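You operate a simulated robot arm through the tools that you are given. There is no shell and no other tool. Be economical: measure what you need, move in short steps, check, and stop when the job is done.

Carry out the task below with a simulated two-armed robot. There is one attempt and no reset: what you move stays moved.

TASK
Fetch the blue plug and set it on the black board on the black table. Take the small carton from the black table and put it on the bottom shelf of the extractor rack. Put the silver standoff from the black table on the low shelf of the long grey table. Pull the dry cabinet door open. Any order will do. Set down upright: small carton.
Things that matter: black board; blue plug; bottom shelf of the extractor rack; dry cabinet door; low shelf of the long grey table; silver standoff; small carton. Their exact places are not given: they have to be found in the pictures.

It is judged by the outcome, as a careful person would: the job done as asked, and still so three seconds after it is handed in. It fails if anything else is knocked over, pushed out of place, dropped, spilled or broken.

THE ROBOT
Two 6-joint arms with fingered hands on one trunk, on a base that drives. Base frame: it is fixed to the floor where the robot stands at the start and does not move with it; the origin is under the middle of the robot, x ahead of it, y to its left, z up; the surface under the hand at the start is at about z = 78. Lengths are in cm, angles in degrees, forces in N, time in s.
The left shoulder is at the start at [5, 17, 101], the right one opposite. With the tool pointing down near the work surface each hand reaches from about 50 to 78 cm from the robot's upright axis, wherever it stands, measured 20 degrees to its own side. Places, roughly: black board [75, -75, 75]; blue plug (3x2x3 cm) [60, -20, 80]; bottom shelf of the extractor rack [100, -190, 40]; dry cabinet door [-220, 100, 90]; low shelf of the long grey table [-190, -160, 30]; silver standoff (2x2x3 cm) [80, 70, 80]; small carton [75, 0, 75]. Payload 3.5 kg a hand.
The tool frame of a hand sits at the grasp point between the pads (the TCP): z along the fingers, y along the line on which they close. The tips reach 2.6 cm beyond it. The gripper opens to 13.2 cm. The gripper's body begins 7.3 cm behind the TCP. The gripper is a hand of 3 fingers: y runs from the thumb to the fingers, the wrist lies at [0, 0, -23.4] in the tool frame, and closing takes about 1.5 s.
Orientation is told as [roll, pitch, yaw] about the base's x, y, z axes, in that order, counted from this pose: with the fingers straight down and closing along the base's y, the tool's x points along the base's -x, its y along +y and its z along -z.

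THE INTERFACE
- The arms move only by the tool apply_moves. It takes "left_series", "right_series" or both (then of equal length, played together; a hand with none holds still); each is one flat list of numbers, 6 for each row, row after row: the shift along the base's x, y, z in cm, then the turn, a rotation vector about the base's x, y, z in degrees. In form: [x, y, z, rx, ry, rz, x, y, z, rx, ry, rz, ...]. A call has 1 to 10 rows; each row shifts and turns the commanded pose from where the row before left it. "left_grip" and "right_grip" are, for a hand that has rows, the opening, from 0 (shut) to 1 (fully open), set as the call begins (left out, the last holds). Rows are played at 5 a second. More than 5 cm and 8.6 degrees between two rows, or a gripper value outside its range, and nothing of the call is played. Where a pose cannot be reached the arm comes as near as it can. A force on the tool above 40 N (or 10 N above the force at the start of the call, whichever is more), or a blocked arm, ends the call early, and 0.2 s more pass. The fingers move at their own pace (about 15.3 cm/s each) and stop on an object; they squeeze with about 23 N. The grip force told is the motor's: it shows also when the fingers shut on nothing. Time passes only in rows, and 0.2 s behind the last, so rows that do not move let the fingers close. The reply holds the time, the measured pose of the TCP, the force on the tool along the base axes, the opening and the grip force, in the units named above and with some noise, with the torque about the TCP (base axes, N m) and any sound that the robot's microphone picked up, and new pictures: "views" is both (left out), scene, wrist or none (wrist: the cameras of the hands that moved).
- Cameras (640 x 400 px; columns grow to the right, rows downward): "scene" is now at [3.91, 0.97, 160.47]; the picture's right is [0.13, -0.99, 0.00], its down [-0.71, -0.10, -0.70] and it looks along [0.69, 0.09, -0.71] (base axes); focal length 280 px, centre (320, 200). "left" rides on the left gripper at [-6.2, 0.3, -9.2] in its tool frame; the picture's right is [-0.05, -1.00, 0.00], its down [0.83, -0.04, -0.56] and it looks along [0.55, -0.03, 0.83] (tool axes); focal length 230 px, centre (320, 200). "right" rides on the right gripper at [6.2, 0.3, -9.2] in its tool frame; the picture's right is [-0.05, 1.00, 0.00], its down [-0.83, -0.04, -0.56] and it looks along [-0.55, -0.03, 0.83] (tool axes); focal length 230 px, centre (320, 200).
- move_column(by): slides the trunk up (or, below 0, down) by that many cm; the arms and the scene camera ride with it, the base frame stays. It gives what a move gives, with no picture.
- roll_base(legs): drives the robot by 1 to 6 legs, each [ahead, left, turn to the left] in cm, cm and degrees, along the robot's own axes; the way and the turn of a leg run together, so that a leg with both is an arc; at most 150 cm and 180 degrees a leg. The arms and the cameras ride along, it lands a little off, and it stops where it bumps. It gives what a move gives, and a new picture of the scene camera.
- curl_fingers(finger1, finger2, thumb_bend, hand): sets how far each is bent, from 0 (flat) to 100 (curled in); at 30 the hand is open as for a grip, at 70 the pads meet at the TCP. One left out holds its place. A second passes; each finger stops where it meets its share of the squeeze, and holds until it gets a number again. A gripper value or a shape takes the hand back. It gives what a move gives, with no picture; readings hold the bend of each and the force on the fingers (four entries, about 0 where the hand has none), thumb and palm.
- grasp_type(shape, hand): the hand has 3 fingers and takes this shape, open, in about a second: jaw (thumb against the fingers, like two jaws); tri (thumb and two fingers); tip (a fingertip pinch); poke (one finger out to press); point (the index stretched); flat (the hand flat); cup (the hand cupped); fist (a fist). The gripper value then closes the fingers along that shape, each until it touches; the sizes above hold for jaw. It gives what a move gives, with no picture.
- aim_head(pan, tilt): turns the head with the scene camera to pan (to the left, within 86 degrees either way) and tilt (down, from -29 to 69), counted from straight ahead of the robot. It gives what a move gives, and a new picture of the scene camera.
- locate(camera, pixels): for up to 12 pixels [column, row] of the newest picture of that camera ("zoom" is the newest enlarged one), the place [x, y, z] in the base frame of the surface seen there, good to about 0.2 cm. The clock stands still meanwhile.
- zoom(camera, box): a new picture of the part [left, top, right, bottom] of that camera's present view, enlarged. The clock stands still meanwhile.
- sign_off(): hands the job in; it is judged then, once.

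Keep the steps short. Do not move on a guess: measure, check each grasp and each placing, and mend mistakes. In all there are 110 turns and 260 pictures (those below and enlarged ones count). Leave the grippers open and the arms clear of the work at the hand-in unless told otherwise, and finish with a single line.

The tools are called as a command line: name --argument value ..., lists and objects as JSON in quotes. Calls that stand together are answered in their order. apply_moves: Moves the arms, as the interface text tells. Its arguments: {"type":"object","properties":{"left_series":{"type":"array"},"left_grip":{"type":"number"},"right_series":{"type":"array"},"right_grip":{"type":"number"},"views":{"type":"string","enum":["both","scene","wrist","none"]}},"required":[]} The other tools are called the same way: move_column (by) slides the trunk up or down; grasp_type (shape, hand) gives the hand a shape; curl_fingers (finger1, finger2, thumb_bend, hand) moves the fingers one by one; roll_base (legs) drives the base; aim_head (pan, tilt) turns the head that bears the scene camera; locate (camera, pixels) gives the place of the surface under pixels of a picture; zoom (camera, box) takes an enlarged picture of a part of a camera's view; sign_off () hands the job in.

At the start:

```text
t: 0.0
left_eef_pos: [62.27, 19.91, 109.29]
left_tcp_rot: [0.0, 0.0, 0.0]
left_wrist_force: [-0.6, 0.2, 0.5]
left_moment: [0.0, 0.01, 0.01]
left_grip_width: 13.2
left_gripper_force: 0.0
left_shape: jaw
left_bend: [30.0, 30.0, 30.0]
left_finger forces: [0.0, 0.0, 0.0, 0.1, 0.0, 0.0]
right_eef_pos: [57.8, -33.49, 107.11]
right_tcp_rot: [0.0, 0.0, 0.0]
right_wrist_force: [-0.2, 0.0, -0.8]
right_moment: [-0.03, 0.04, -0.02]
right_grip_width: 13.2
right_gripper_force: 0.0
right_shape: jaw
right_bend: [30.0, 30.0, 30.0]
right_finger forces: [0.1, 0.0, 0.0, 0.0, 0.0, 0.0]
trunk travel left (down, up): [-62.5, 8.5]
robot x, y, heading: [0.12, 0.15, 0.1]
head pan, tilt: [7.7, 45.6]
```

scene: 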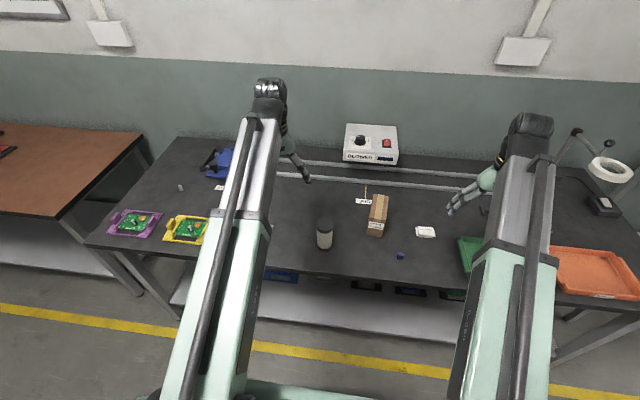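
right: 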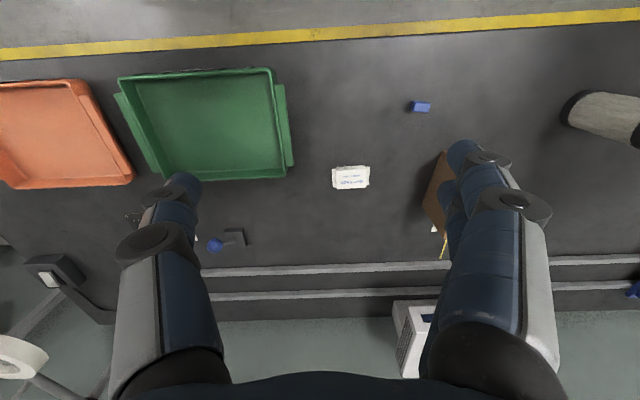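
left: 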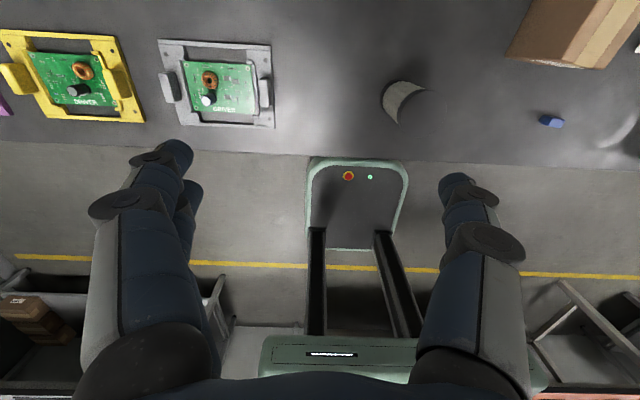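

I see a blue block at (400,256), a carton at (377,215), and a small silver item at (180,187). I'll enlarge and measure them.

zoom --camera "scene" --box '[300, 160, 460, 280]'

locate --camera "scene" --pixels '[[400, 256], [377, 215], [378, 198], [371, 235], [180, 187], [425, 232], [468, 250], [590, 270], [324, 240], [600, 205], [340, 260]]'

aim_head --pan -45 --tilt 40

aim_head --pan 45 --tilt 40

```text
3.33 times, centred on (380, 220) of scene
```

zoom: 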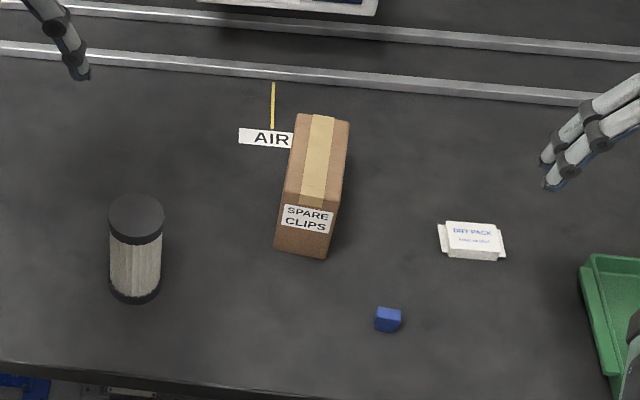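

```text
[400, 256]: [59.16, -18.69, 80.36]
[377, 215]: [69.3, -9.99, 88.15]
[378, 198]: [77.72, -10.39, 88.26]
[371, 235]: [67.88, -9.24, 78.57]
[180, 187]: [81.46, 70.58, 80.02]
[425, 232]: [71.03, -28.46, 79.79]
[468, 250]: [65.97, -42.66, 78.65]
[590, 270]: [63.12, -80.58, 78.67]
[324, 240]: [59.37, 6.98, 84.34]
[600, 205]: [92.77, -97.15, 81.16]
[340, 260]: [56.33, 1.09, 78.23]
```

```text
t: 1.2
left_eef_pos: [62.18, 19.97, 109.23]
left_tcp_rot: [0.1, 0.0, 0.0]
left_wrist_force: [-0.6, 0.5, 0.2]
left_moment: [0.0, -0.02, 0.0]
left_grip_width: 13.18
left_gripper_force: 0.0
left_shape: jaw
left_bend: [30.0, 30.0, 30.0]
left_finger forces: [0.0, 0.0, 0.0, 0.0, 0.0, 0.0]
right_eef_pos: [57.93, -33.68, 107.19]
right_tcp_rot: [0.0, 0.1, 0.0]
right_wrist_force: [0.0, 0.3, -0.3]
right_moment: [-0.02, -0.01, 0.01]
right_grip_width: 13.2
right_gripper_force: 0.0
right_shape: jaw
right_bend: [30.0, 30.0, 30.0]
right_finger forces: [0.0, 0.1, 0.0, 0.0, 0.0, 0.1]
trunk travel left (down, up): [-62.5, 8.5]
robot x, y, heading: [-0.14, 0.15, 0.1]
head pan, tilt: [-45.0, 40.0]
```

scene: 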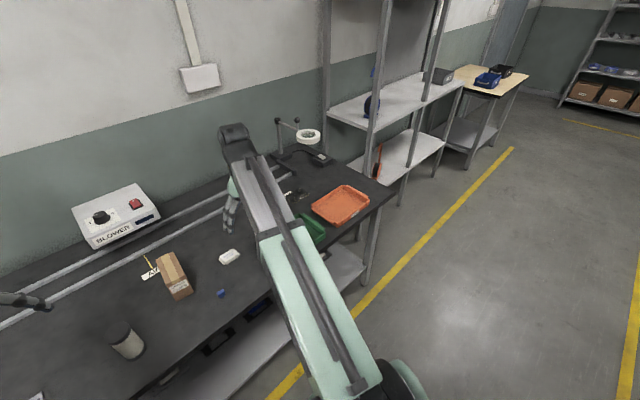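

```text
t: 2.9
left_eef_pos: [62.19, 19.94, 109.26]
left_tcp_rot: [0.1, 0.0, 0.0]
left_wrist_force: [0.5, -0.6, -0.1]
left_moment: [0.01, 0.0, 0.04]
left_grip_width: 13.17
left_gripper_force: 0.1
left_shape: jaw
left_bend: [30.0, 30.0, 30.0]
left_finger forces: [0.1, 0.0, 0.1, 0.1, 0.1, 0.0]
right_eef_pos: [57.77, -33.57, 107.05]
right_tcp_rot: [0.0, -0.1, -0.1]
right_wrist_force: [0.5, 0.4, 0.1]
right_moment: [-0.01, 0.0, 0.03]
right_grip_width: 13.22
right_gripper_force: 0.0
right_shape: jaw
right_bend: [30.0, 30.0, 30.0]
right_finger forces: [0.1, 0.0, 0.0, 0.0, 0.1, 0.0]
trunk travel left (down, up): [-62.5, 8.5]
robot x, y, heading: [0.06, 0.3, -0.2]
head pan, tilt: [45.0, 40.0]
```

scene: 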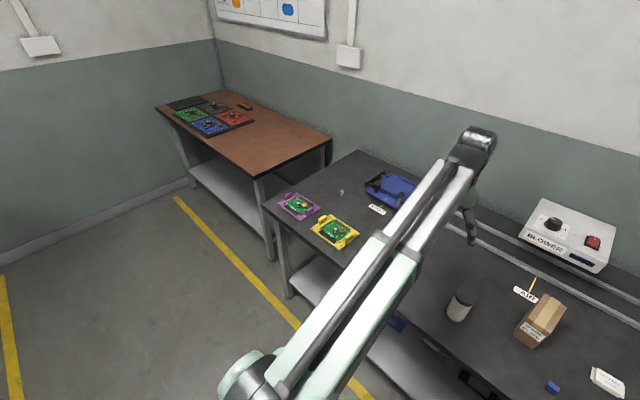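

The first measures fit the hints. Now I'll look closely at the right end of the table for the black board, and at the shelves beyond.

aim_head --pan -55 --tilt 45

zoom --camera "scene" --box '[180, 60, 380, 240]'

zoom --camera "right" --box '[0, 60, 320, 260]'

```text
t: 4.6
left_eef_pos: [62.21, 19.95, 109.19]
left_tcp_rot: [0.0, 0.0, 0.0]
left_wrist_force: [0.4, 0.2, 0.9]
left_moment: [0.04, 0.05, 0.01]
left_grip_width: 13.19
left_gripper_force: 0.1
left_shape: jaw
left_bend: [30.0, 30.0, 30.0]
left_finger forces: [0.1, 0.1, 0.0, 0.0, 0.0, 0.0]
right_eef_pos: [57.87, -33.55, 107.34]
right_tcp_rot: [-0.1, 0.0, -0.1]
right_wrist_force: [-0.4, -0.5, 0.4]
right_moment: [0.03, -0.01, 0.0]
right_grip_width: 13.2
right_gripper_force: 0.1
right_shape: jaw
right_bend: [30.0, 30.0, 30.0]
right_finger forces: [0.0, 0.0, 0.1, 0.1, 0.0, 0.0]
trunk travel left (down, up): [-62.5, 8.5]
robot x, y, heading: [-0.01, -0.32, -0.0]
head pan, tilt: [-55.0, 45.0]
```

scene: 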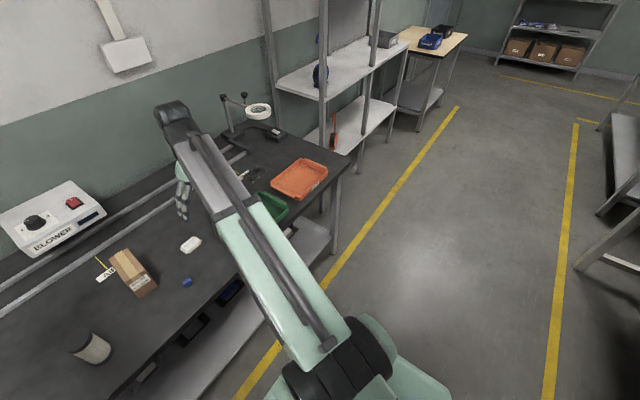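

```text
2.22 times, centred on (280, 150) of scene
```

zoom: 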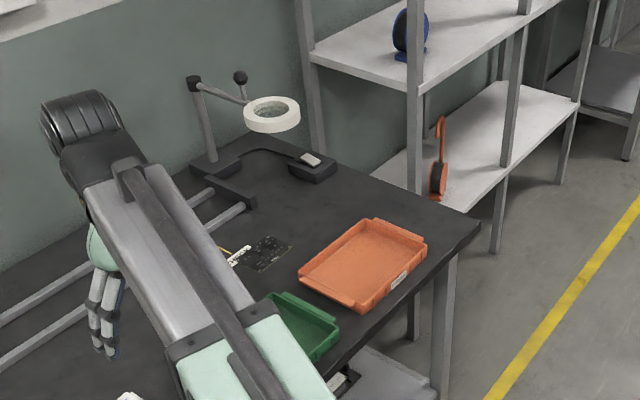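

```text
2.00 times, centred on (160, 160) of right
```

zoom: 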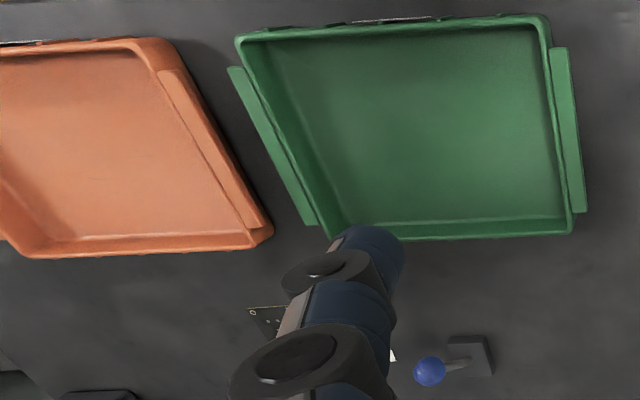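

The black board looks like the small black PCB at scene (255,174). I'll measure it and the rack's shelf corners.

locate --camera "scene" --pixels '[[255, 174], [248, 178], [252, 167], [266, 171], [300, 180], [330, 155], [352, 150], [380, 110], [310, 125], [335, 135], [400, 115]]'

zoom --camera "scene" --box '[270, 60, 410, 160]'

zoom --camera "scene" --box '[220, 150, 300, 200]'

```text
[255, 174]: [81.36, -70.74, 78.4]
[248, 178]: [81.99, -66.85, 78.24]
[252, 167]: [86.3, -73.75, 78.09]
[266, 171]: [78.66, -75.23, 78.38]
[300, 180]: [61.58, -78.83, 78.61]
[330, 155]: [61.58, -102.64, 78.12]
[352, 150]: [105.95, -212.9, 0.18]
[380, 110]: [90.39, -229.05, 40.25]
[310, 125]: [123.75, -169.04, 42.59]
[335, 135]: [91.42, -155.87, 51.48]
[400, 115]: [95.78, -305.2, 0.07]
```

```text
4.00 times, centred on (340, 110) of scene
```

zoom: 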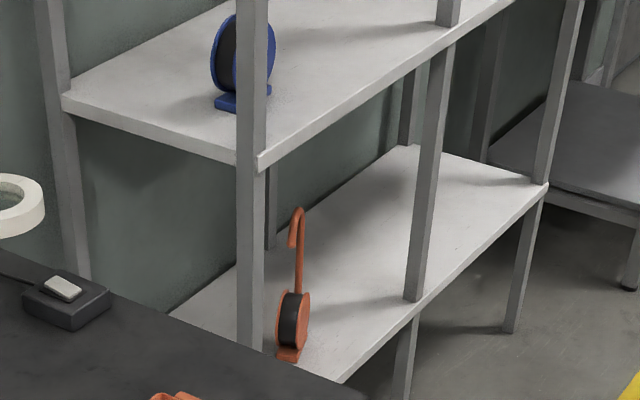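

```text
8.00 times, centred on (260, 175) of scene
```

zoom: 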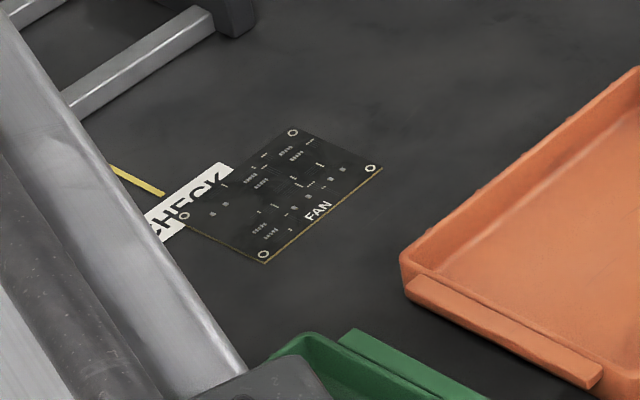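

The FAN board is at about (81.4,-70.7,78.4). Next I check the plug's shape from the right wrist camera, and move the right hand above it.

apply_moves --right_series '[0, 3.5, -2, 0, 0, 0, 0, 3.5, -2, 0, 0, 0, 0.3, 3.5, -2, 0, 0, 0, 0.5, 3.5, -2, 0, 0, 0, 0.5, 0.8, -2, 0, 0, 0]' --right_grip 1 --views "wrist"

zoom --camera "right" --box '[220, 20, 420, 145]'

```text
t: 5.8
left_eef_pos: [62.2, 19.94, 109.29]
left_tcp_rot: [0.1, 0.0, 0.0]
left_wrist_force: [-0.4, 0.6, -0.5]
left_moment: [0.01, 0.02, -0.02]
left_grip_width: 13.19
left_gripper_force: 0.2
left_shape: jaw
left_bend: [30.0, 30.0, 30.0]
left_finger forces: [0.1, 0.0, 0.0, 0.1, 0.1, 0.1]
right_eef_pos: [59.38, -18.74, 97.08]
right_tcp_rot: [0.0, 0.0, 0.0]
right_wrist_force: [0.6, -0.5, -1.0]
right_moment: [0.04, -0.01, 0.0]
right_grip_width: 13.19
right_gripper_force: 0.0
right_shape: jaw
right_bend: [30.0, 30.0, 30.0]
right_finger forces: [0.0, 0.0, 0.0, 0.0, 0.0, 0.0]
trunk travel left (down, up): [-62.5, 8.5]
robot x, y, heading: [-0.06, 0.54, 0.1]
head pan, tilt: [-55.0, 45.0]
```

right: 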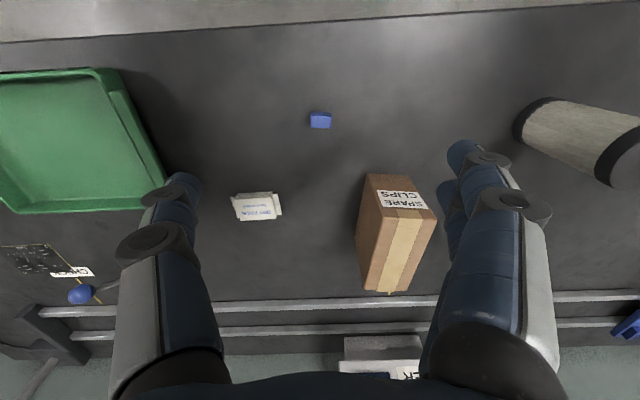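

```text
3.20 times, centred on (320, 82) of right
```

zoom: 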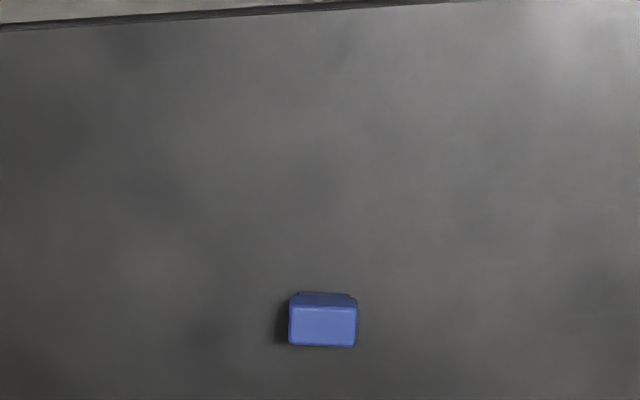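

locate --camera "zoom" --pixels '[[292, 310], [356, 310], [292, 342], [352, 342], [322, 325], [325, 298], [322, 365], [300, 297], [350, 299]]'

locate --camera "right" --pixels '[[370, 177], [418, 190], [435, 215], [411, 290], [366, 287], [390, 240], [360, 240], [30, 258], [50, 270], [4, 247], [80, 295]]'

```text
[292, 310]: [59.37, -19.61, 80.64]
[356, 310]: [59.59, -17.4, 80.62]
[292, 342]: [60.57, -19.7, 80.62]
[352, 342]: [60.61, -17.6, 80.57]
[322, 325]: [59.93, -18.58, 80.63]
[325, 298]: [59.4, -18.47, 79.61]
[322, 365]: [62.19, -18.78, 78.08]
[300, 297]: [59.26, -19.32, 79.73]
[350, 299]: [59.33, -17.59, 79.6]
```

```text
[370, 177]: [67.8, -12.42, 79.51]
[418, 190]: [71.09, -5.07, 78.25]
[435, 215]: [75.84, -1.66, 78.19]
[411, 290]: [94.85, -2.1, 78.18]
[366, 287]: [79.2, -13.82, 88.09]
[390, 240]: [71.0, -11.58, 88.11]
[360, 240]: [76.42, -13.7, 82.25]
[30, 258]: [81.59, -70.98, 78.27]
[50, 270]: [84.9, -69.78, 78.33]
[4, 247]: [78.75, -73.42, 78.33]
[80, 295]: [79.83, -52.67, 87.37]
```

The plug is about (60.0,-18.55), top 80.6, 2.3 cm wide along y. I go down with the hand open to z 81.2.

apply_moves --right_series '[0.4, 0.2, -4, 0, 0, 0, 0.2, 0, -4, 0, 0, 0, 0, 0, -4, 0, 0, 0, 0, 0, -3.8, 0, 0, 0]' --views "wrist"

```text
t: 6.8
left_eef_pos: [62.23, 19.86, 109.3]
left_tcp_rot: [0.0, 0.0, 0.0]
left_wrist_force: [-0.7, -0.7, 0.5]
left_moment: [0.01, 0.01, 0.0]
left_grip_width: 13.19
left_gripper_force: 0.0
left_shape: jaw
left_bend: [30.0, 30.0, 30.0]
left_finger forces: [0.0, 0.0, 0.1, 0.0, 0.0, 0.0]
right_eef_pos: [59.83, -18.61, 81.23]
right_tcp_rot: [0.0, -0.1, 0.0]
right_wrist_force: [0.5, 0.5, -0.1]
right_moment: [0.02, 0.02, -0.01]
right_grip_width: 13.21
right_gripper_force: 0.0
right_shape: jaw
right_bend: [30.0, 30.0, 30.0]
right_finger forces: [0.0, 0.1, 0.1, 0.0, 0.0, 0.0]
trunk travel left (down, up): [-62.5, 8.5]
robot x, y, heading: [-0.42, -0.23, 0.3]
head pan, tilt: [-55.0, 45.0]
```

right: 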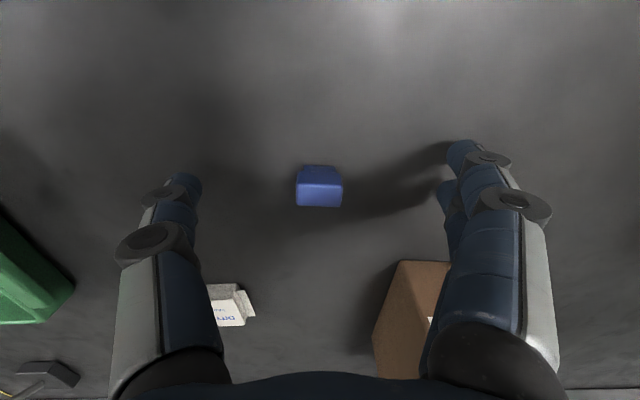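

The plug sits centred between the fingers, so I close and let the fingers settle.

apply_moves --right_series '[0, 0, 0, 0, 0, 0, 0, 0, 0, 0, 0, 0, 0, 0, 0, 0, 0, 0, 0, 0, 0, 0, 0, 0, 0, 0, 0, 0, 0, 0, 0, 0, 0, 0, 0, 0, 0, 0, 0, 0, 0, 0, 0, 0, 0, 0, 0, 0]' --right_grip 0 --views "wrist"

```text
t: 8.6
left_eef_pos: [62.05, 19.92, 109.34]
left_tcp_rot: [0.1, 0.0, 0.0]
left_wrist_force: [0.7, -0.6, 0.1]
left_moment: [0.0, -0.04, 0.01]
left_grip_width: 13.19
left_gripper_force: 0.1
left_shape: jaw
left_bend: [30.0, 30.0, 30.0]
left_finger forces: [0.0, 0.0, 0.1, 0.0, 0.0, 0.0]
right_eef_pos: [59.68, -18.47, 81.29]
right_tcp_rot: [0.0, 0.0, 0.0]
right_wrist_force: [-0.5, -0.3, -0.4]
right_moment: [0.0, -0.01, 0.01]
right_grip_width: 0.81
right_gripper_force: 23.4
right_shape: jaw
right_bend: [66.0, 71.0, 71.0]
right_finger forces: [0.0, 14.5, 0.0, 0.0, 18.7, 0.1]
trunk travel left (down, up): [-62.5, 8.5]
robot x, y, heading: [0.14, -0.29, -0.1]
head pan, tilt: [-55.0, 45.0]
```

right: 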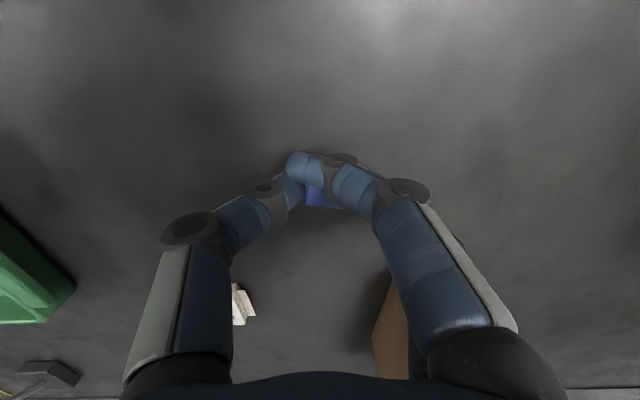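

The opening reads 0.81 where I expected about 2.3, so I check whether the plug is truly held.

zoom --camera "right" --box '[240, 120, 440, 245]'

```text
3.20 times, centred on (340, 182) of right
```

zoom: 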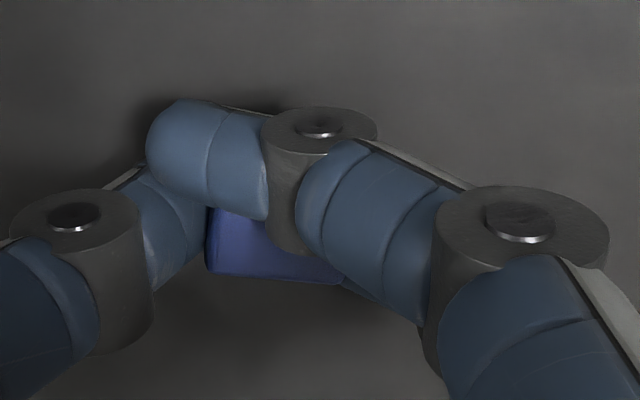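

One finger slipped past the plug's near side, so the hold is lopsided. I open, rise a little and try the fingertip pinch shape.

apply_moves --right_series '[0, 0, 0, 0, 0, 0, 0, 0, 0, 0, 0, 0, 0, 0, 0, 0, 0, 0, 0, 0, 0, 0, 0, 0, 0, 0, 0, 0, 0, 0, 0, 0, 3, 0, 0, 0, 0, 0, 4, 0, 0, 0]' --right_grip 1 --views "wrist"

grasp_type --shape "tip" --hand "right"

zoom --camera "right" --box '[120, 100, 560, 375]'

```text
t: 10.2
left_eef_pos: [62.14, 19.95, 109.21]
left_tcp_rot: [0.0, 0.0, 0.1]
left_wrist_force: [0.7, 1.1, -0.5]
left_moment: [-0.01, 0.03, -0.01]
left_grip_width: 13.2
left_gripper_force: 0.1
left_shape: jaw
left_bend: [30.0, 30.0, 30.0]
left_finger forces: [0.0, 0.1, 0.1, 0.1, 0.1, 0.0]
right_eef_pos: [59.72, -18.61, 88.27]
right_tcp_rot: [0.0, 0.1, 0.1]
right_wrist_force: [0.1, -0.3, 0.5]
right_moment: [-0.01, 0.02, -0.01]
right_grip_width: 13.2
right_gripper_force: 0.1
right_shape: jaw
right_bend: [30.0, 30.0, 30.0]
right_finger forces: [0.0, 0.0, 0.0, 0.0, 0.1, 0.0]
trunk travel left (down, up): [-62.5, 8.5]
robot x, y, heading: [0.27, -0.18, 0.1]
head pan, tilt: [-55.0, 45.0]
```

right: 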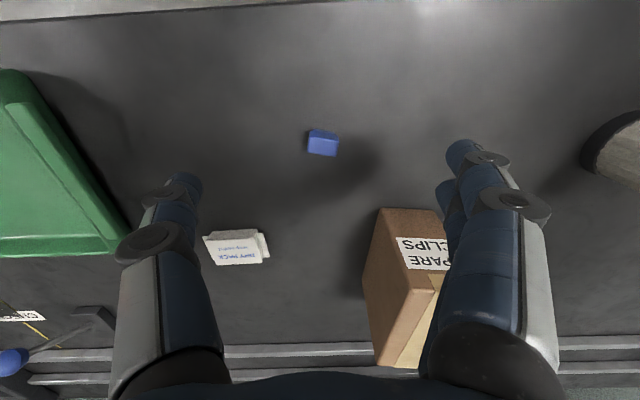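

```text
t: 11.1
left_eef_pos: [62.25, 19.93, 109.25]
left_tcp_rot: [0.0, 0.0, 0.0]
left_wrist_force: [0.2, -0.6, 0.3]
left_moment: [0.03, 0.0, 0.02]
left_grip_width: 13.18
left_gripper_force: 0.0
left_shape: jaw
left_bend: [30.0, 30.0, 30.0]
left_finger forces: [0.0, 0.0, 0.0, 0.0, 0.0, 0.0]
right_eef_pos: [59.7, -18.73, 88.2]
right_tcp_rot: [0.0, 0.0, 0.0]
right_wrist_force: [0.1, 0.4, 0.1]
right_moment: [0.02, 0.0, -0.01]
right_grip_width: 13.21
right_gripper_force: 0.0
right_shape: tip
right_bend: [30.0, 30.0, 30.0]
right_finger forces: [0.1, 0.0, 0.0, 0.0, 0.0, 0.0]
trunk travel left (down, up): [-62.5, 8.5]
robot x, y, heading: [-0.07, -0.38, 0.3]
head pan, tilt: [-55.0, 45.0]
```

```text
1.45 times, centred on (340, 238) of right
```

zoom: 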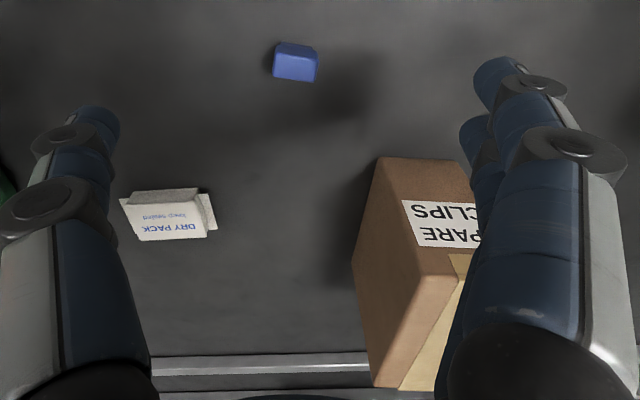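

I close the pinch in the air to see where its fingertips meet.

apply_moves --right_series '[0, 0, 0, 0, 0, 0, 0, 0, 0, 0, 0, 0, 0, 0, 0, 0, 0, 0, 0, 0, 0, 0, 0, 0, 0, 0, 0, 0, 0, 0, 0, 0, 0, 0, 0, 0, 0, 0, 0, 0, 0, 0, 0, 0, 0, 0, 0, 0]' --right_grip 0 --views "wrist"

locate --camera "right" --pixels '[[307, 133], [337, 136], [309, 152], [334, 156], [322, 145], [308, 165], [320, 170], [335, 165]]'

```text
t: 12.9
left_eef_pos: [62.12, 19.88, 109.28]
left_tcp_rot: [0.0, 0.0, 0.0]
left_wrist_force: [-0.4, 0.0, -0.1]
left_moment: [0.0, 0.0, -0.02]
left_grip_width: 13.21
left_gripper_force: 0.0
left_shape: jaw
left_bend: [30.0, 30.0, 30.0]
left_finger forces: [0.0, 0.0, 0.0, 0.0, 0.1, 0.0]
right_eef_pos: [59.78, -18.54, 88.24]
right_tcp_rot: [0.0, 0.0, 0.0]
right_wrist_force: [0.0, 0.8, 0.5]
right_moment: [0.0, 0.0, 0.03]
right_grip_width: 0.0
right_gripper_force: 22.9
right_shape: tip
right_bend: [63.0, 63.0, 67.0]
right_finger forces: [0.1, 0.0, 0.0, 0.0, 0.1, 0.0]
trunk travel left (down, up): [-62.5, 8.5]
robot x, y, heading: [0.03, -0.17, -0.0]
head pan, tilt: [-55.0, 45.0]
```

right: 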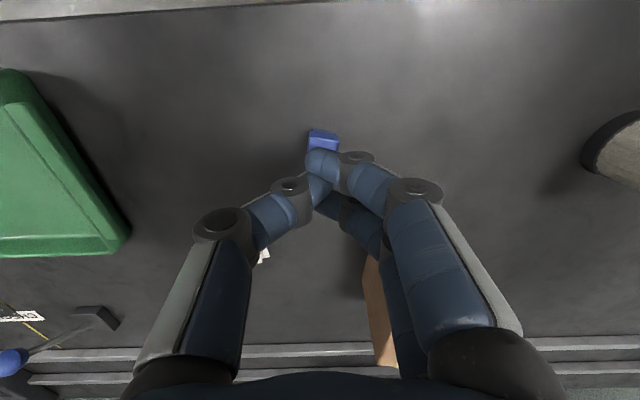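

```text
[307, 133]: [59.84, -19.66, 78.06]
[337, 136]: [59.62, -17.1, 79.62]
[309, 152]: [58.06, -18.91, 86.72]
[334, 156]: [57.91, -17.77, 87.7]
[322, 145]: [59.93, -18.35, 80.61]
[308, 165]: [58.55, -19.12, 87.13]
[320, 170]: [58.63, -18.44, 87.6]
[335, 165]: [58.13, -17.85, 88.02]
```

The pads meet in a V with a gap between fingers, and the plug is thin along x. Better to close along x so both fingers bear on its 2.3 cm face. I go back to jaw, rise, and yaw by +82° (the plug is skewed about 8°).

grasp_type --shape "jaw" --hand "right"

apply_moves --right_series '[0, 0, 2, 0, 0, 8.2, 0, 0, 2, 0, 0, 8.2, 0, 0, 2, 0, 0, 8.2, 0, 0, 2, 0, 0, 8.2, 0, 0, 0, 0, 0, 8.2, 0, 0, 0, 0, 0, 8.2, 0, 0, 0, 0, 0, 8.2, 0, 0, 0, 0, 0, 8.2, 0, 0, 0, 0, 0, 8.2, 0, 0, 0, 0, 0, 8.2]' --right_grip 1 --views "wrist"

```text
t: 13.8
left_eef_pos: [62.18, 19.94, 109.14]
left_tcp_rot: [0.0, -0.1, 0.1]
left_wrist_force: [-0.5, -0.9, -0.7]
left_moment: [-0.02, -0.01, -0.01]
left_grip_width: 13.18
left_gripper_force: 0.0
left_shape: jaw
left_bend: [30.0, 30.0, 30.0]
left_finger forces: [0.1, 0.0, 0.0, 0.0, 0.0, 0.0]
right_eef_pos: [59.76, -18.68, 88.3]
right_tcp_rot: [-0.1, 0.0, 0.0]
right_wrist_force: [-0.1, 0.8, 0.0]
right_moment: [0.03, 0.0, 0.02]
right_grip_width: 13.19
right_gripper_force: 0.1
right_shape: jaw
right_bend: [30.0, 30.0, 30.0]
right_finger forces: [0.0, 0.1, 0.0, 0.1, 0.0, 0.0]
trunk travel left (down, up): [-62.5, 8.5]
robot x, y, heading: [-0.12, -0.13, -0.1]
head pan, tilt: [-55.0, 45.0]
```

```text
t: 16.0
left_eef_pos: [62.1, 19.94, 109.16]
left_tcp_rot: [-0.1, 0.0, 0.0]
left_wrist_force: [0.1, 0.1, -0.3]
left_moment: [-0.04, 0.01, 0.01]
left_grip_width: 13.19
left_gripper_force: 0.2
left_shape: jaw
left_bend: [30.0, 30.0, 30.0]
left_finger forces: [0.0, 0.0, 0.0, 0.0, 0.0, 0.1]
right_eef_pos: [59.84, -17.81, 96.23]
right_tcp_rot: [0.0, 0.2, 81.7]
right_wrist_force: [-0.4, 0.7, 0.5]
right_moment: [0.03, -0.04, 0.0]
right_grip_width: 13.21
right_gripper_force: 0.1
right_shape: jaw
right_bend: [30.0, 30.0, 30.0]
right_finger forces: [0.2, 0.0, 0.1, 0.0, 0.0, 0.0]
right hand out of reach, approached as far as the arm can: row 10
trunk travel left (down, up): [-62.5, 8.5]
robot x, y, heading: [-0.0, -0.23, -0.3]
head pan, tilt: [-55.0, 45.0]
```

right: 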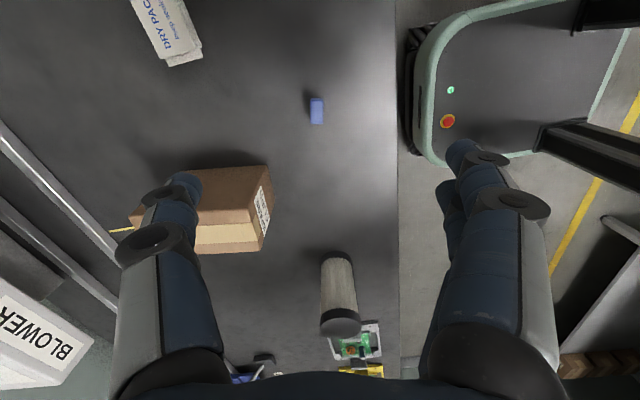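

The arm is at its limit at 82°, off by about 0.9 cm. I measure the plug again to plan with slightly less yaw.

zoom --camera "right" --box '[276, 85, 356, 135]'

locate --camera "zoom" --pixels '[[280, 130], [360, 120], [285, 290], [370, 290], [320, 200], [375, 200], [275, 110], [340, 105]]'

```text
8.00 times, centred on (316, 110) of right
```

zoom: 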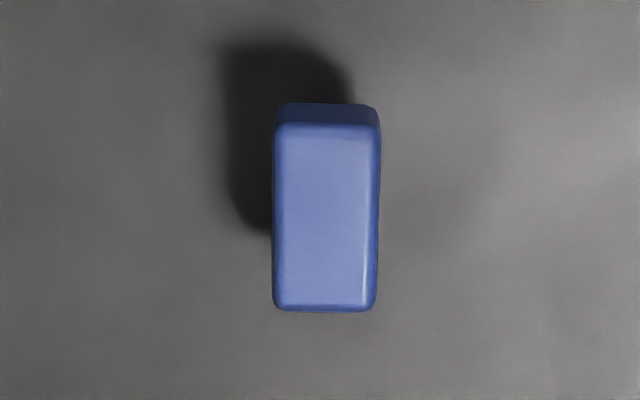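

```text
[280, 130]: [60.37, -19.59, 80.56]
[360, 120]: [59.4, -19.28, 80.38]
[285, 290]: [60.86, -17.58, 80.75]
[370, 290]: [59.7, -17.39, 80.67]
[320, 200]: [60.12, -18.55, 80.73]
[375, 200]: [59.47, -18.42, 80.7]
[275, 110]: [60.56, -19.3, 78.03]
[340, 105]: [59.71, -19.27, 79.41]
```

Aligned well: the plug centre is (60.1,-18.5). I descend toward it with partial opening and check the reached pose.

apply_moves --right_series '[0.2, -0.4, -4, 0, 0, 0, 0, -0.4, -4, 0, 0, 0, 0, 0, -3, 0, 0, 0]' --right_grip 0.6 --views "wrist"

```text
t: 16.8
left_eef_pos: [62.14, 19.86, 109.28]
left_tcp_rot: [0.0, 0.1, 0.0]
left_wrist_force: [0.0, -0.3, 1.0]
left_moment: [0.03, 0.02, 0.0]
left_grip_width: 13.21
left_gripper_force: 0.0
left_shape: jaw
left_bend: [30.0, 30.0, 30.0]
left_finger forces: [0.0, 0.0, 0.0, 0.0, 0.1, 0.0]
right_eef_pos: [60.11, -17.83, 85.07]
right_tcp_rot: [-0.2, 0.2, 81.7]
right_wrist_force: [0.7, 0.2, 0.4]
right_moment: [-0.01, 0.02, -0.02]
right_grip_width: 7.97
right_gripper_force: 0.2
right_shape: jaw
right_bend: [71.0, 71.0, 71.0]
right_finger forces: [0.1, 0.0, 0.0, 0.0, 0.0, 0.0]
right hand out of reach, approached as far as the arm can: row 2
trunk travel left (down, up): [-62.5, 8.5]
robot x, y, heading: [0.08, 0.18, 0.2]
head pan, tilt: [-55.0, 45.0]
```

right: 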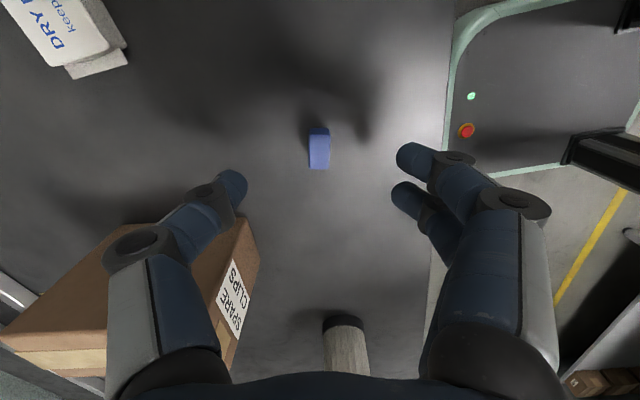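

The reach limit holds y at -17.8. I give up 4° of yaw to gain the last 0.7 cm and go on down.

apply_moves --right_series '[0, 0, -1, 0, 0, -4, 0, -0.7, -1, 0, 0, 0]' --views "wrist"

```text
t: 17.4
left_eef_pos: [62.19, 19.89, 109.21]
left_tcp_rot: [0.0, -0.1, 0.1]
left_wrist_force: [-0.7, 0.3, 0.1]
left_moment: [-0.01, 0.02, -0.02]
left_grip_width: 13.19
left_gripper_force: 0.1
left_shape: jaw
left_bend: [30.0, 30.0, 30.0]
left_finger forces: [0.0, 0.0, 0.0, 0.0, 0.0, 0.0]
right_eef_pos: [60.12, -18.76, 83.23]
right_tcp_rot: [0.0, 0.1, 78.0]
right_wrist_force: [-0.9, 0.4, 0.9]
right_moment: [-0.04, 0.0, 0.0]
right_grip_width: 7.96
right_gripper_force: 0.1
right_shape: jaw
right_bend: [71.0, 71.0, 71.0]
right_finger forces: [0.0, 0.0, 0.1, 0.0, 0.1, 0.0]
trunk travel left (down, up): [-62.5, 8.5]
robot x, y, heading: [-0.06, -0.25, 0.0]
head pan, tilt: [-55.0, 45.0]
```

right: 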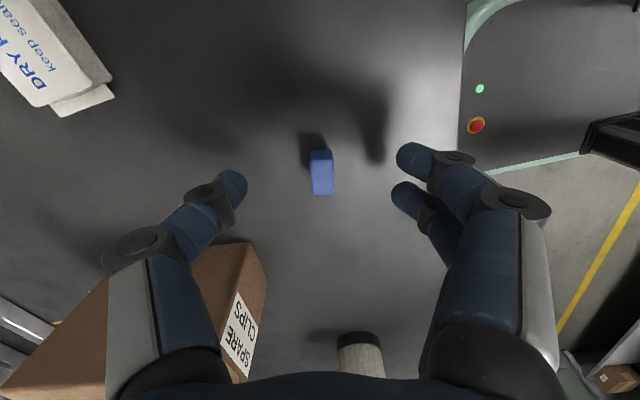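

Centred now. Down 1.9 cm, then close.

apply_moves --right_series '[0, 0.15, -1.9, 0, 0, 0]' --views "none"

apply_moves --right_series '[0, 0, 0, 0, 0, 0, 0, 0, 0, 0, 0, 0, 0, 0, 0, 0, 0, 0, 0, 0, 0, 0, 0, 0, 0, 0, 0, 0, 0, 0, 0, 0, 0, 0, 0, 0, 0, 0, 0, 0, 0, 0, 0, 0, 0, 0, 0, 0]' --right_grip 0 --views "wrist"

zoom --camera "right" --box '[240, 120, 440, 245]'

```text
t: 17.8
left_eef_pos: [62.33, 19.87, 109.23]
left_tcp_rot: [0.0, 0.0, 0.0]
left_wrist_force: [-0.3, 0.6, 0.4]
left_moment: [0.01, 0.01, 0.02]
left_grip_width: 13.18
left_gripper_force: 0.0
left_shape: jaw
left_bend: [30.0, 30.0, 30.0]
left_finger forces: [0.1, 0.1, 0.0, 0.1, 0.0, 0.0]
right_eef_pos: [60.03, -18.47, 81.39]
right_tcp_rot: [0.0, 0.0, 77.9]
right_wrist_force: [0.1, 0.4, -0.9]
right_moment: [0.0, 0.0, 0.02]
right_grip_width: 7.97
right_gripper_force: 0.1
right_shape: jaw
right_bend: [71.0, 71.0, 71.0]
right_finger forces: [0.0, 0.0, 0.1, 0.0, 0.0, 0.1]
trunk travel left (down, up): [-62.5, 8.5]
robot x, y, heading: [0.02, 0.25, -0.1]
head pan, tilt: [-55.0, 45.0]
```

```text
t: 19.6
left_eef_pos: [62.18, 19.8, 109.23]
left_tcp_rot: [0.0, -0.1, 0.0]
left_wrist_force: [-0.6, -0.9, 0.6]
left_moment: [0.01, 0.02, 0.0]
left_grip_width: 13.21
left_gripper_force: 0.0
left_shape: jaw
left_bend: [30.0, 30.0, 30.0]
left_finger forces: [0.0, 0.0, 0.0, 0.0, 0.0, 0.1]
right_eef_pos: [60.06, -18.44, 81.6]
right_tcp_rot: [0.0, 0.0, 78.0]
right_wrist_force: [-0.3, -0.5, -0.7]
right_moment: [0.05, 0.01, 0.01]
right_grip_width: 0.89
right_gripper_force: 23.1
right_shape: jaw
right_bend: [71.0, 71.0, 70.0]
right_finger forces: [10.3, 10.2, 0.0, 0.0, 20.5, 0.0]
trunk travel left (down, up): [-62.5, 8.5]
robot x, y, heading: [0.03, -0.11, -0.2]
head pan, tilt: [-55.0, 45.0]
```

right: 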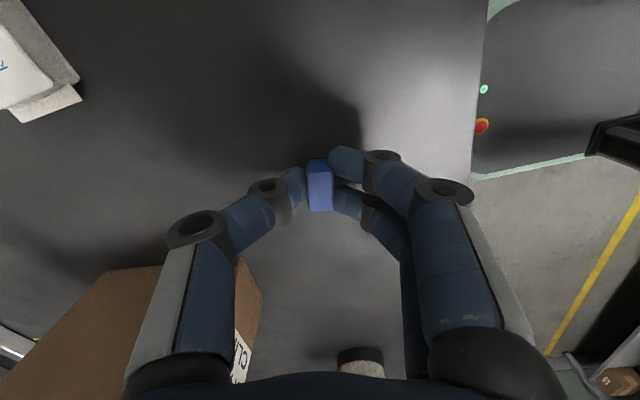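

```text
3.20 times, centred on (340, 182) of right
```

zoom: 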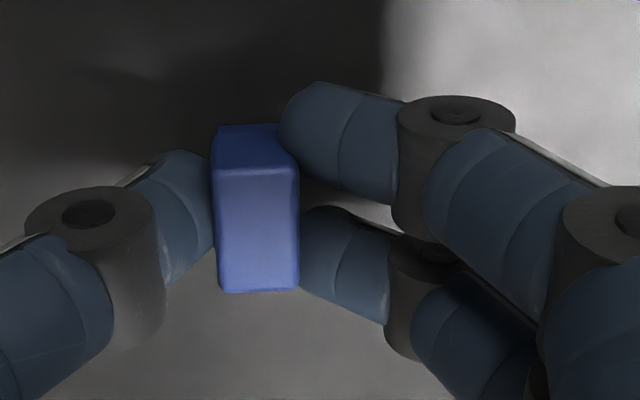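

A firm three-point grip (10/10/20 N) on the plug. I lift straight up 22 cm.

apply_moves --right_series '[0, 0, 4, 0, 0, 0, 0, 0, 4.5, 0, 0, 0, 0, 0, 4.5, 0, 0, 0, 0, 0, 4.5, 0, 0, 0, 0, 0, 4.5, 0, 0, 0]' --views "wrist"

aim_head --pan -20 --tilt 65

```text
t: 20.8
left_eef_pos: [62.18, 19.83, 109.24]
left_tcp_rot: [-0.1, -0.1, 0.0]
left_wrist_force: [0.0, -0.8, 0.0]
left_moment: [0.01, 0.0, 0.0]
left_grip_width: 13.2
left_gripper_force: 0.0
left_shape: jaw
left_bend: [30.0, 30.0, 30.0]
left_finger forces: [0.0, 0.1, 0.0, 0.0, 0.0, 0.0]
right_eef_pos: [59.94, -18.65, 103.51]
right_tcp_rot: [0.0, 0.0, 78.0]
right_wrist_force: [0.4, 1.0, 0.3]
right_moment: [0.0, -0.01, 0.0]
right_grip_width: 0.88
right_gripper_force: 23.3
right_shape: jaw
right_bend: [71.0, 71.0, 70.0]
right_finger forces: [10.6, 10.3, 0.0, 0.1, 20.5, 0.1]
trunk travel left (down, up): [-62.5, 8.5]
robot x, y, heading: [0.18, 0.08, 0.0]
head pan, tilt: [-55.0, 45.0]
```

right: 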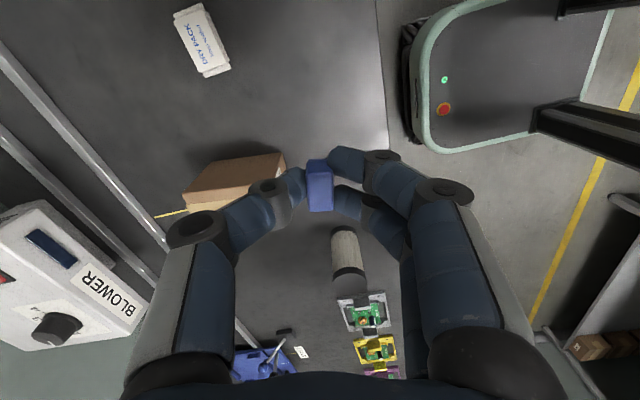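

```text
t: 21.8
left_eef_pos: [62.2, 19.98, 109.27]
left_tcp_rot: [0.0, 0.0, -0.1]
left_wrist_force: [0.3, -0.1, 0.3]
left_moment: [0.02, -0.02, 0.01]
left_grip_width: 13.19
left_gripper_force: 0.1
left_shape: jaw
left_bend: [30.0, 30.0, 30.0]
left_finger forces: [0.0, 0.0, 0.0, 0.1, 0.0, 0.1]
right_eef_pos: [60.03, -18.71, 103.4]
right_tcp_rot: [0.0, -0.1, 78.0]
right_wrist_force: [-0.3, -0.1, -0.3]
right_moment: [-0.02, -0.01, 0.02]
right_grip_width: 0.86
right_gripper_force: 22.7
right_shape: jaw
right_bend: [71.0, 71.0, 70.0]
right_finger forces: [10.4, 10.1, 0.0, 0.0, 20.6, 0.1]
trunk travel left (down, up): [-62.5, 8.5]
robot x, y, heading: [-0.1, 0.12, 0.1]
head pan, tilt: [-20.0, 65.0]
```

scene: 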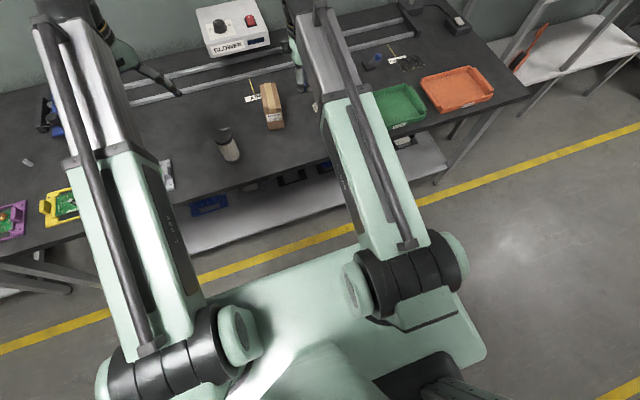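

The plug is still held. I measure the base front and the table edge to see how far I may drive ahead.

locate --camera "scene" --pixels '[[285, 275], [345, 255], [485, 355], [250, 180], [440, 130], [300, 208], [430, 165], [412, 65], [372, 65], [275, 300]]'

zoom --camera "scene" --box '[340, 0, 500, 100]'

```text
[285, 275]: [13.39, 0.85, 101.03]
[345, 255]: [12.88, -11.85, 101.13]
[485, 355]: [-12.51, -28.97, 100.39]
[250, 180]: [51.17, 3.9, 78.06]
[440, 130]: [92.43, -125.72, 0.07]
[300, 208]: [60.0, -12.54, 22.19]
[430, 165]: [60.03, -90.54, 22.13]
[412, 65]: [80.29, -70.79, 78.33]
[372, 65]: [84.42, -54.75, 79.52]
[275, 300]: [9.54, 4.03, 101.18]
```

```text
4.00 times, centred on (420, 50) of scene
```

zoom: 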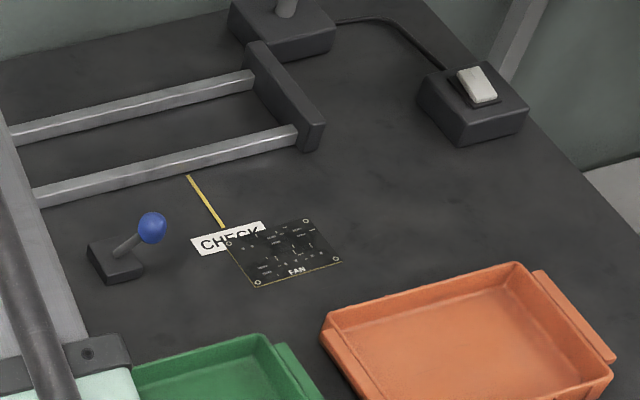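

locate --camera "right" --pixels '[[418, 90], [440, 140], [408, 40], [386, 60], [389, 130]]'

locate --camera "zoom" --pixels '[[282, 253], [256, 284], [338, 260], [307, 222], [228, 243], [115, 262], [152, 228], [320, 330], [260, 345]]'

```text
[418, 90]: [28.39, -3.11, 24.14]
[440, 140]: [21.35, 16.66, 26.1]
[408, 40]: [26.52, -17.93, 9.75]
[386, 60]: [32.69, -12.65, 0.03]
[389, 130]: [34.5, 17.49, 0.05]
```

```text
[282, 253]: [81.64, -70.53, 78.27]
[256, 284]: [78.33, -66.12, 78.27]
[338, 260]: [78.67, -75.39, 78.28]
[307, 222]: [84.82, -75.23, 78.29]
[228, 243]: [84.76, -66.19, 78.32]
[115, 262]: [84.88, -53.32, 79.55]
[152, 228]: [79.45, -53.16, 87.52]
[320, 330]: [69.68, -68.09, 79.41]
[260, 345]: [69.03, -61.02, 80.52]
```

The board spans x 78.3–84.8, y −75.4…−66.1, top z 78.3. The base front is at x 29 and the table edge at 50, so I drive 50 cm right, then 12 cm ahead.

roll_base --legs '[[0, -50, 0], [12, 0, 0]]'

```text
t: 25.6
left_eef_pos: [74.33, -30.31, 109.03]
left_tcp_rot: [0.0, 0.1, -0.1]
left_wrist_force: [1.3, 0.7, 0.8]
left_moment: [-0.02, 0.04, 0.01]
left_grip_width: 13.19
left_gripper_force: 0.0
left_shape: jaw
left_bend: [30.0, 30.0, 30.0]
left_finger forces: [0.1, 0.1, 0.1, 0.0, 0.1, 0.0]
right_eef_pos: [72.17, -68.9, 103.36]
right_tcp_rot: [0.1, 0.1, 77.9]
right_wrist_force: [0.1, 0.5, 0.0]
right_moment: [-0.03, 0.04, -0.01]
right_grip_width: 0.89
right_gripper_force: 22.8
right_shape: jaw
right_bend: [71.0, 71.0, 70.0]
right_finger forces: [10.5, 10.3, 0.0, 0.0, 20.6, 0.0]
trunk travel left (down, up): [-62.5, 8.5]
robot x, y, heading: [11.79, -50.32, -0.1]
head pan, tilt: [-20.0, 65.0]
```

scene: 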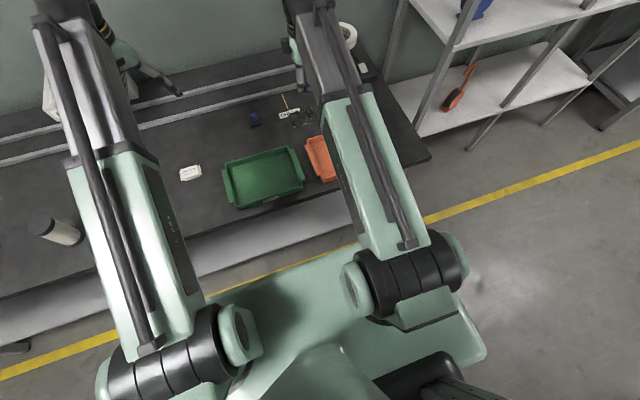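

I move over the board (81.6,-70.7) and down to about z 88 for a look.

apply_moves --right_series '[4.5, -0.9, 0, 0, 0, 0, 4.9, -0.9, 0, 0, 0, 0, 0, 0, -4, 0, 0, 0, 0, 0, -4, 0, 0, 0, 0, 0, -4, 0, 0, 0, 0, 0, -3.4, 0, 0, 0]' --views "both"

zoom --camera "right" --box '[160, 60, 480, 260]'

```text
t: 27.0
left_eef_pos: [74.32, -30.37, 109.26]
left_tcp_rot: [-0.1, 0.0, -0.1]
left_wrist_force: [0.4, -0.1, 1.0]
left_moment: [0.0, -0.02, 0.01]
left_grip_width: 13.2
left_gripper_force: 0.2
left_shape: jaw
left_bend: [30.0, 30.0, 30.0]
left_finger forces: [0.0, 0.0, 0.0, 0.0, 0.0, 0.0]
right_eef_pos: [81.52, -70.84, 87.99]
right_tcp_rot: [-0.1, 0.0, 77.9]
right_wrist_force: [0.0, -0.7, -0.4]
right_moment: [-0.01, -0.02, 0.01]
right_grip_width: 0.9
right_gripper_force: 22.7
right_shape: jaw
right_bend: [71.0, 71.0, 70.0]
right_finger forces: [10.4, 10.1, 0.0, 0.0, 20.5, 0.0]
trunk travel left (down, up): [-62.5, 8.5]
robot x, y, heading: [11.92, -49.97, -0.2]
head pan, tilt: [-20.0, 65.0]
```

scene: 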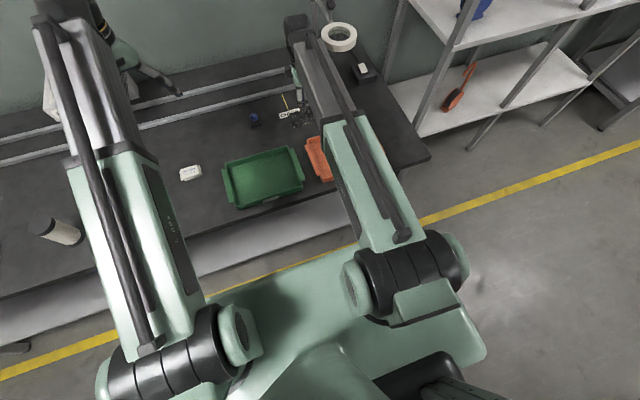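
right: 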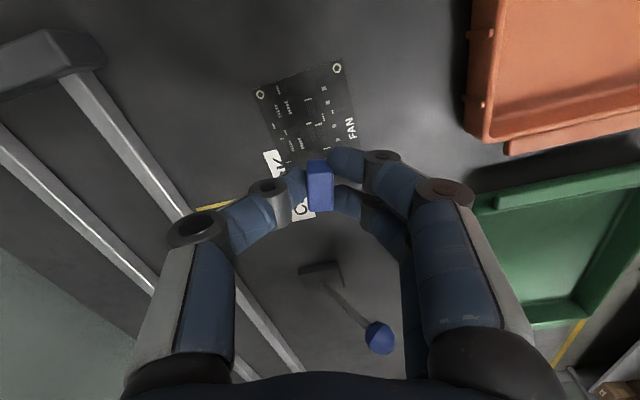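

```text
2.00 times, centred on (320, 160) of right
```

zoom: 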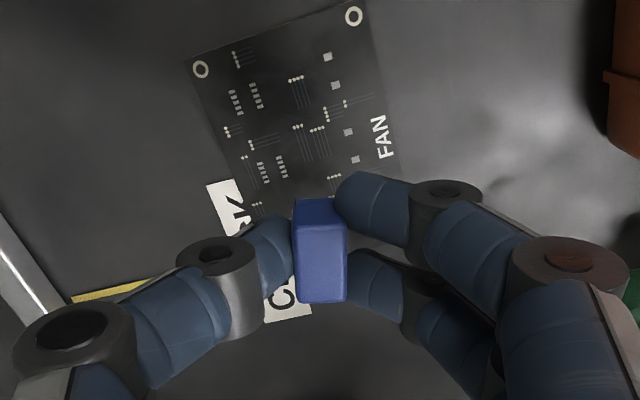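

Position fits the measured board centre. I go down 5.5 cm and then by small steps.

apply_moves --right_series '[0, 0, -3, 0, 0, 0, 0, 0, -2.4, 0, 0, 0, 0, 0, -0.4, 0, 0, 0, 0, 0, -0.3, 0, 0, 0]' --views "wrist"

```text
t: 28.0
left_eef_pos: [74.28, -30.4, 109.1]
left_tcp_rot: [0.0, 0.0, -0.1]
left_wrist_force: [0.6, 0.0, 0.3]
left_moment: [-0.01, 0.02, 0.01]
left_grip_width: 13.19
left_gripper_force: 0.0
left_shape: jaw
left_bend: [30.0, 30.0, 30.0]
left_finger forces: [0.1, 0.0, 0.0, 0.0, 0.1, 0.0]
right_eef_pos: [81.52, -70.8, 81.8]
right_tcp_rot: [0.0, 0.0, 78.0]
right_wrist_force: [0.3, 0.2, -0.2]
right_moment: [0.04, 0.0, 0.03]
right_grip_width: 0.86
right_gripper_force: 22.7
right_shape: jaw
right_bend: [71.0, 71.0, 70.0]
right_finger forces: [10.4, 10.1, 0.0, 0.0, 20.5, 0.0]
trunk travel left (down, up): [-62.5, 8.5]
robot x, y, heading: [12.04, -50.33, 0.0]
head pan, tilt: [-20.0, 65.0]
```

right: 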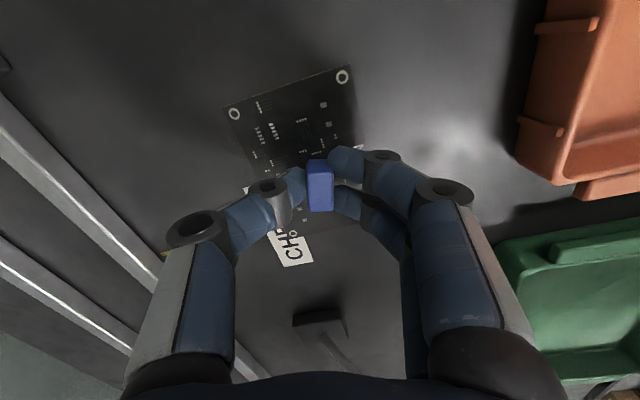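

No contact force yet; one more small step down.

apply_moves --right_series '[0, 0, -0.2, 0, 0, 0, 0, 0, 0, 0, 0, 0]' --views "none"

```text
t: 28.6
left_eef_pos: [74.22, -30.34, 109.16]
left_tcp_rot: [-0.1, 0.1, 0.0]
left_wrist_force: [-0.3, -0.2, 0.0]
left_moment: [-0.02, 0.0, -0.02]
left_grip_width: 13.17
left_gripper_force: 0.0
left_shape: jaw
left_bend: [30.0, 30.0, 30.0]
left_finger forces: [0.1, 0.0, 0.1, 0.1, 0.0, 0.1]
right_eef_pos: [81.4, -70.88, 81.74]
right_tcp_rot: [-0.1, 0.0, 78.0]
right_wrist_force: [0.4, -0.3, 0.2]
right_moment: [0.0, 0.01, -0.02]
right_grip_width: 0.85
right_gripper_force: 23.0
right_shape: jaw
right_bend: [71.0, 71.0, 70.0]
right_finger forces: [10.5, 10.1, 0.0, 0.1, 20.5, 0.1]
trunk travel left (down, up): [-62.5, 8.5]
robot x, y, heading: [11.88, -50.14, 0.0]
head pan, tilt: [-20.0, 65.0]
```

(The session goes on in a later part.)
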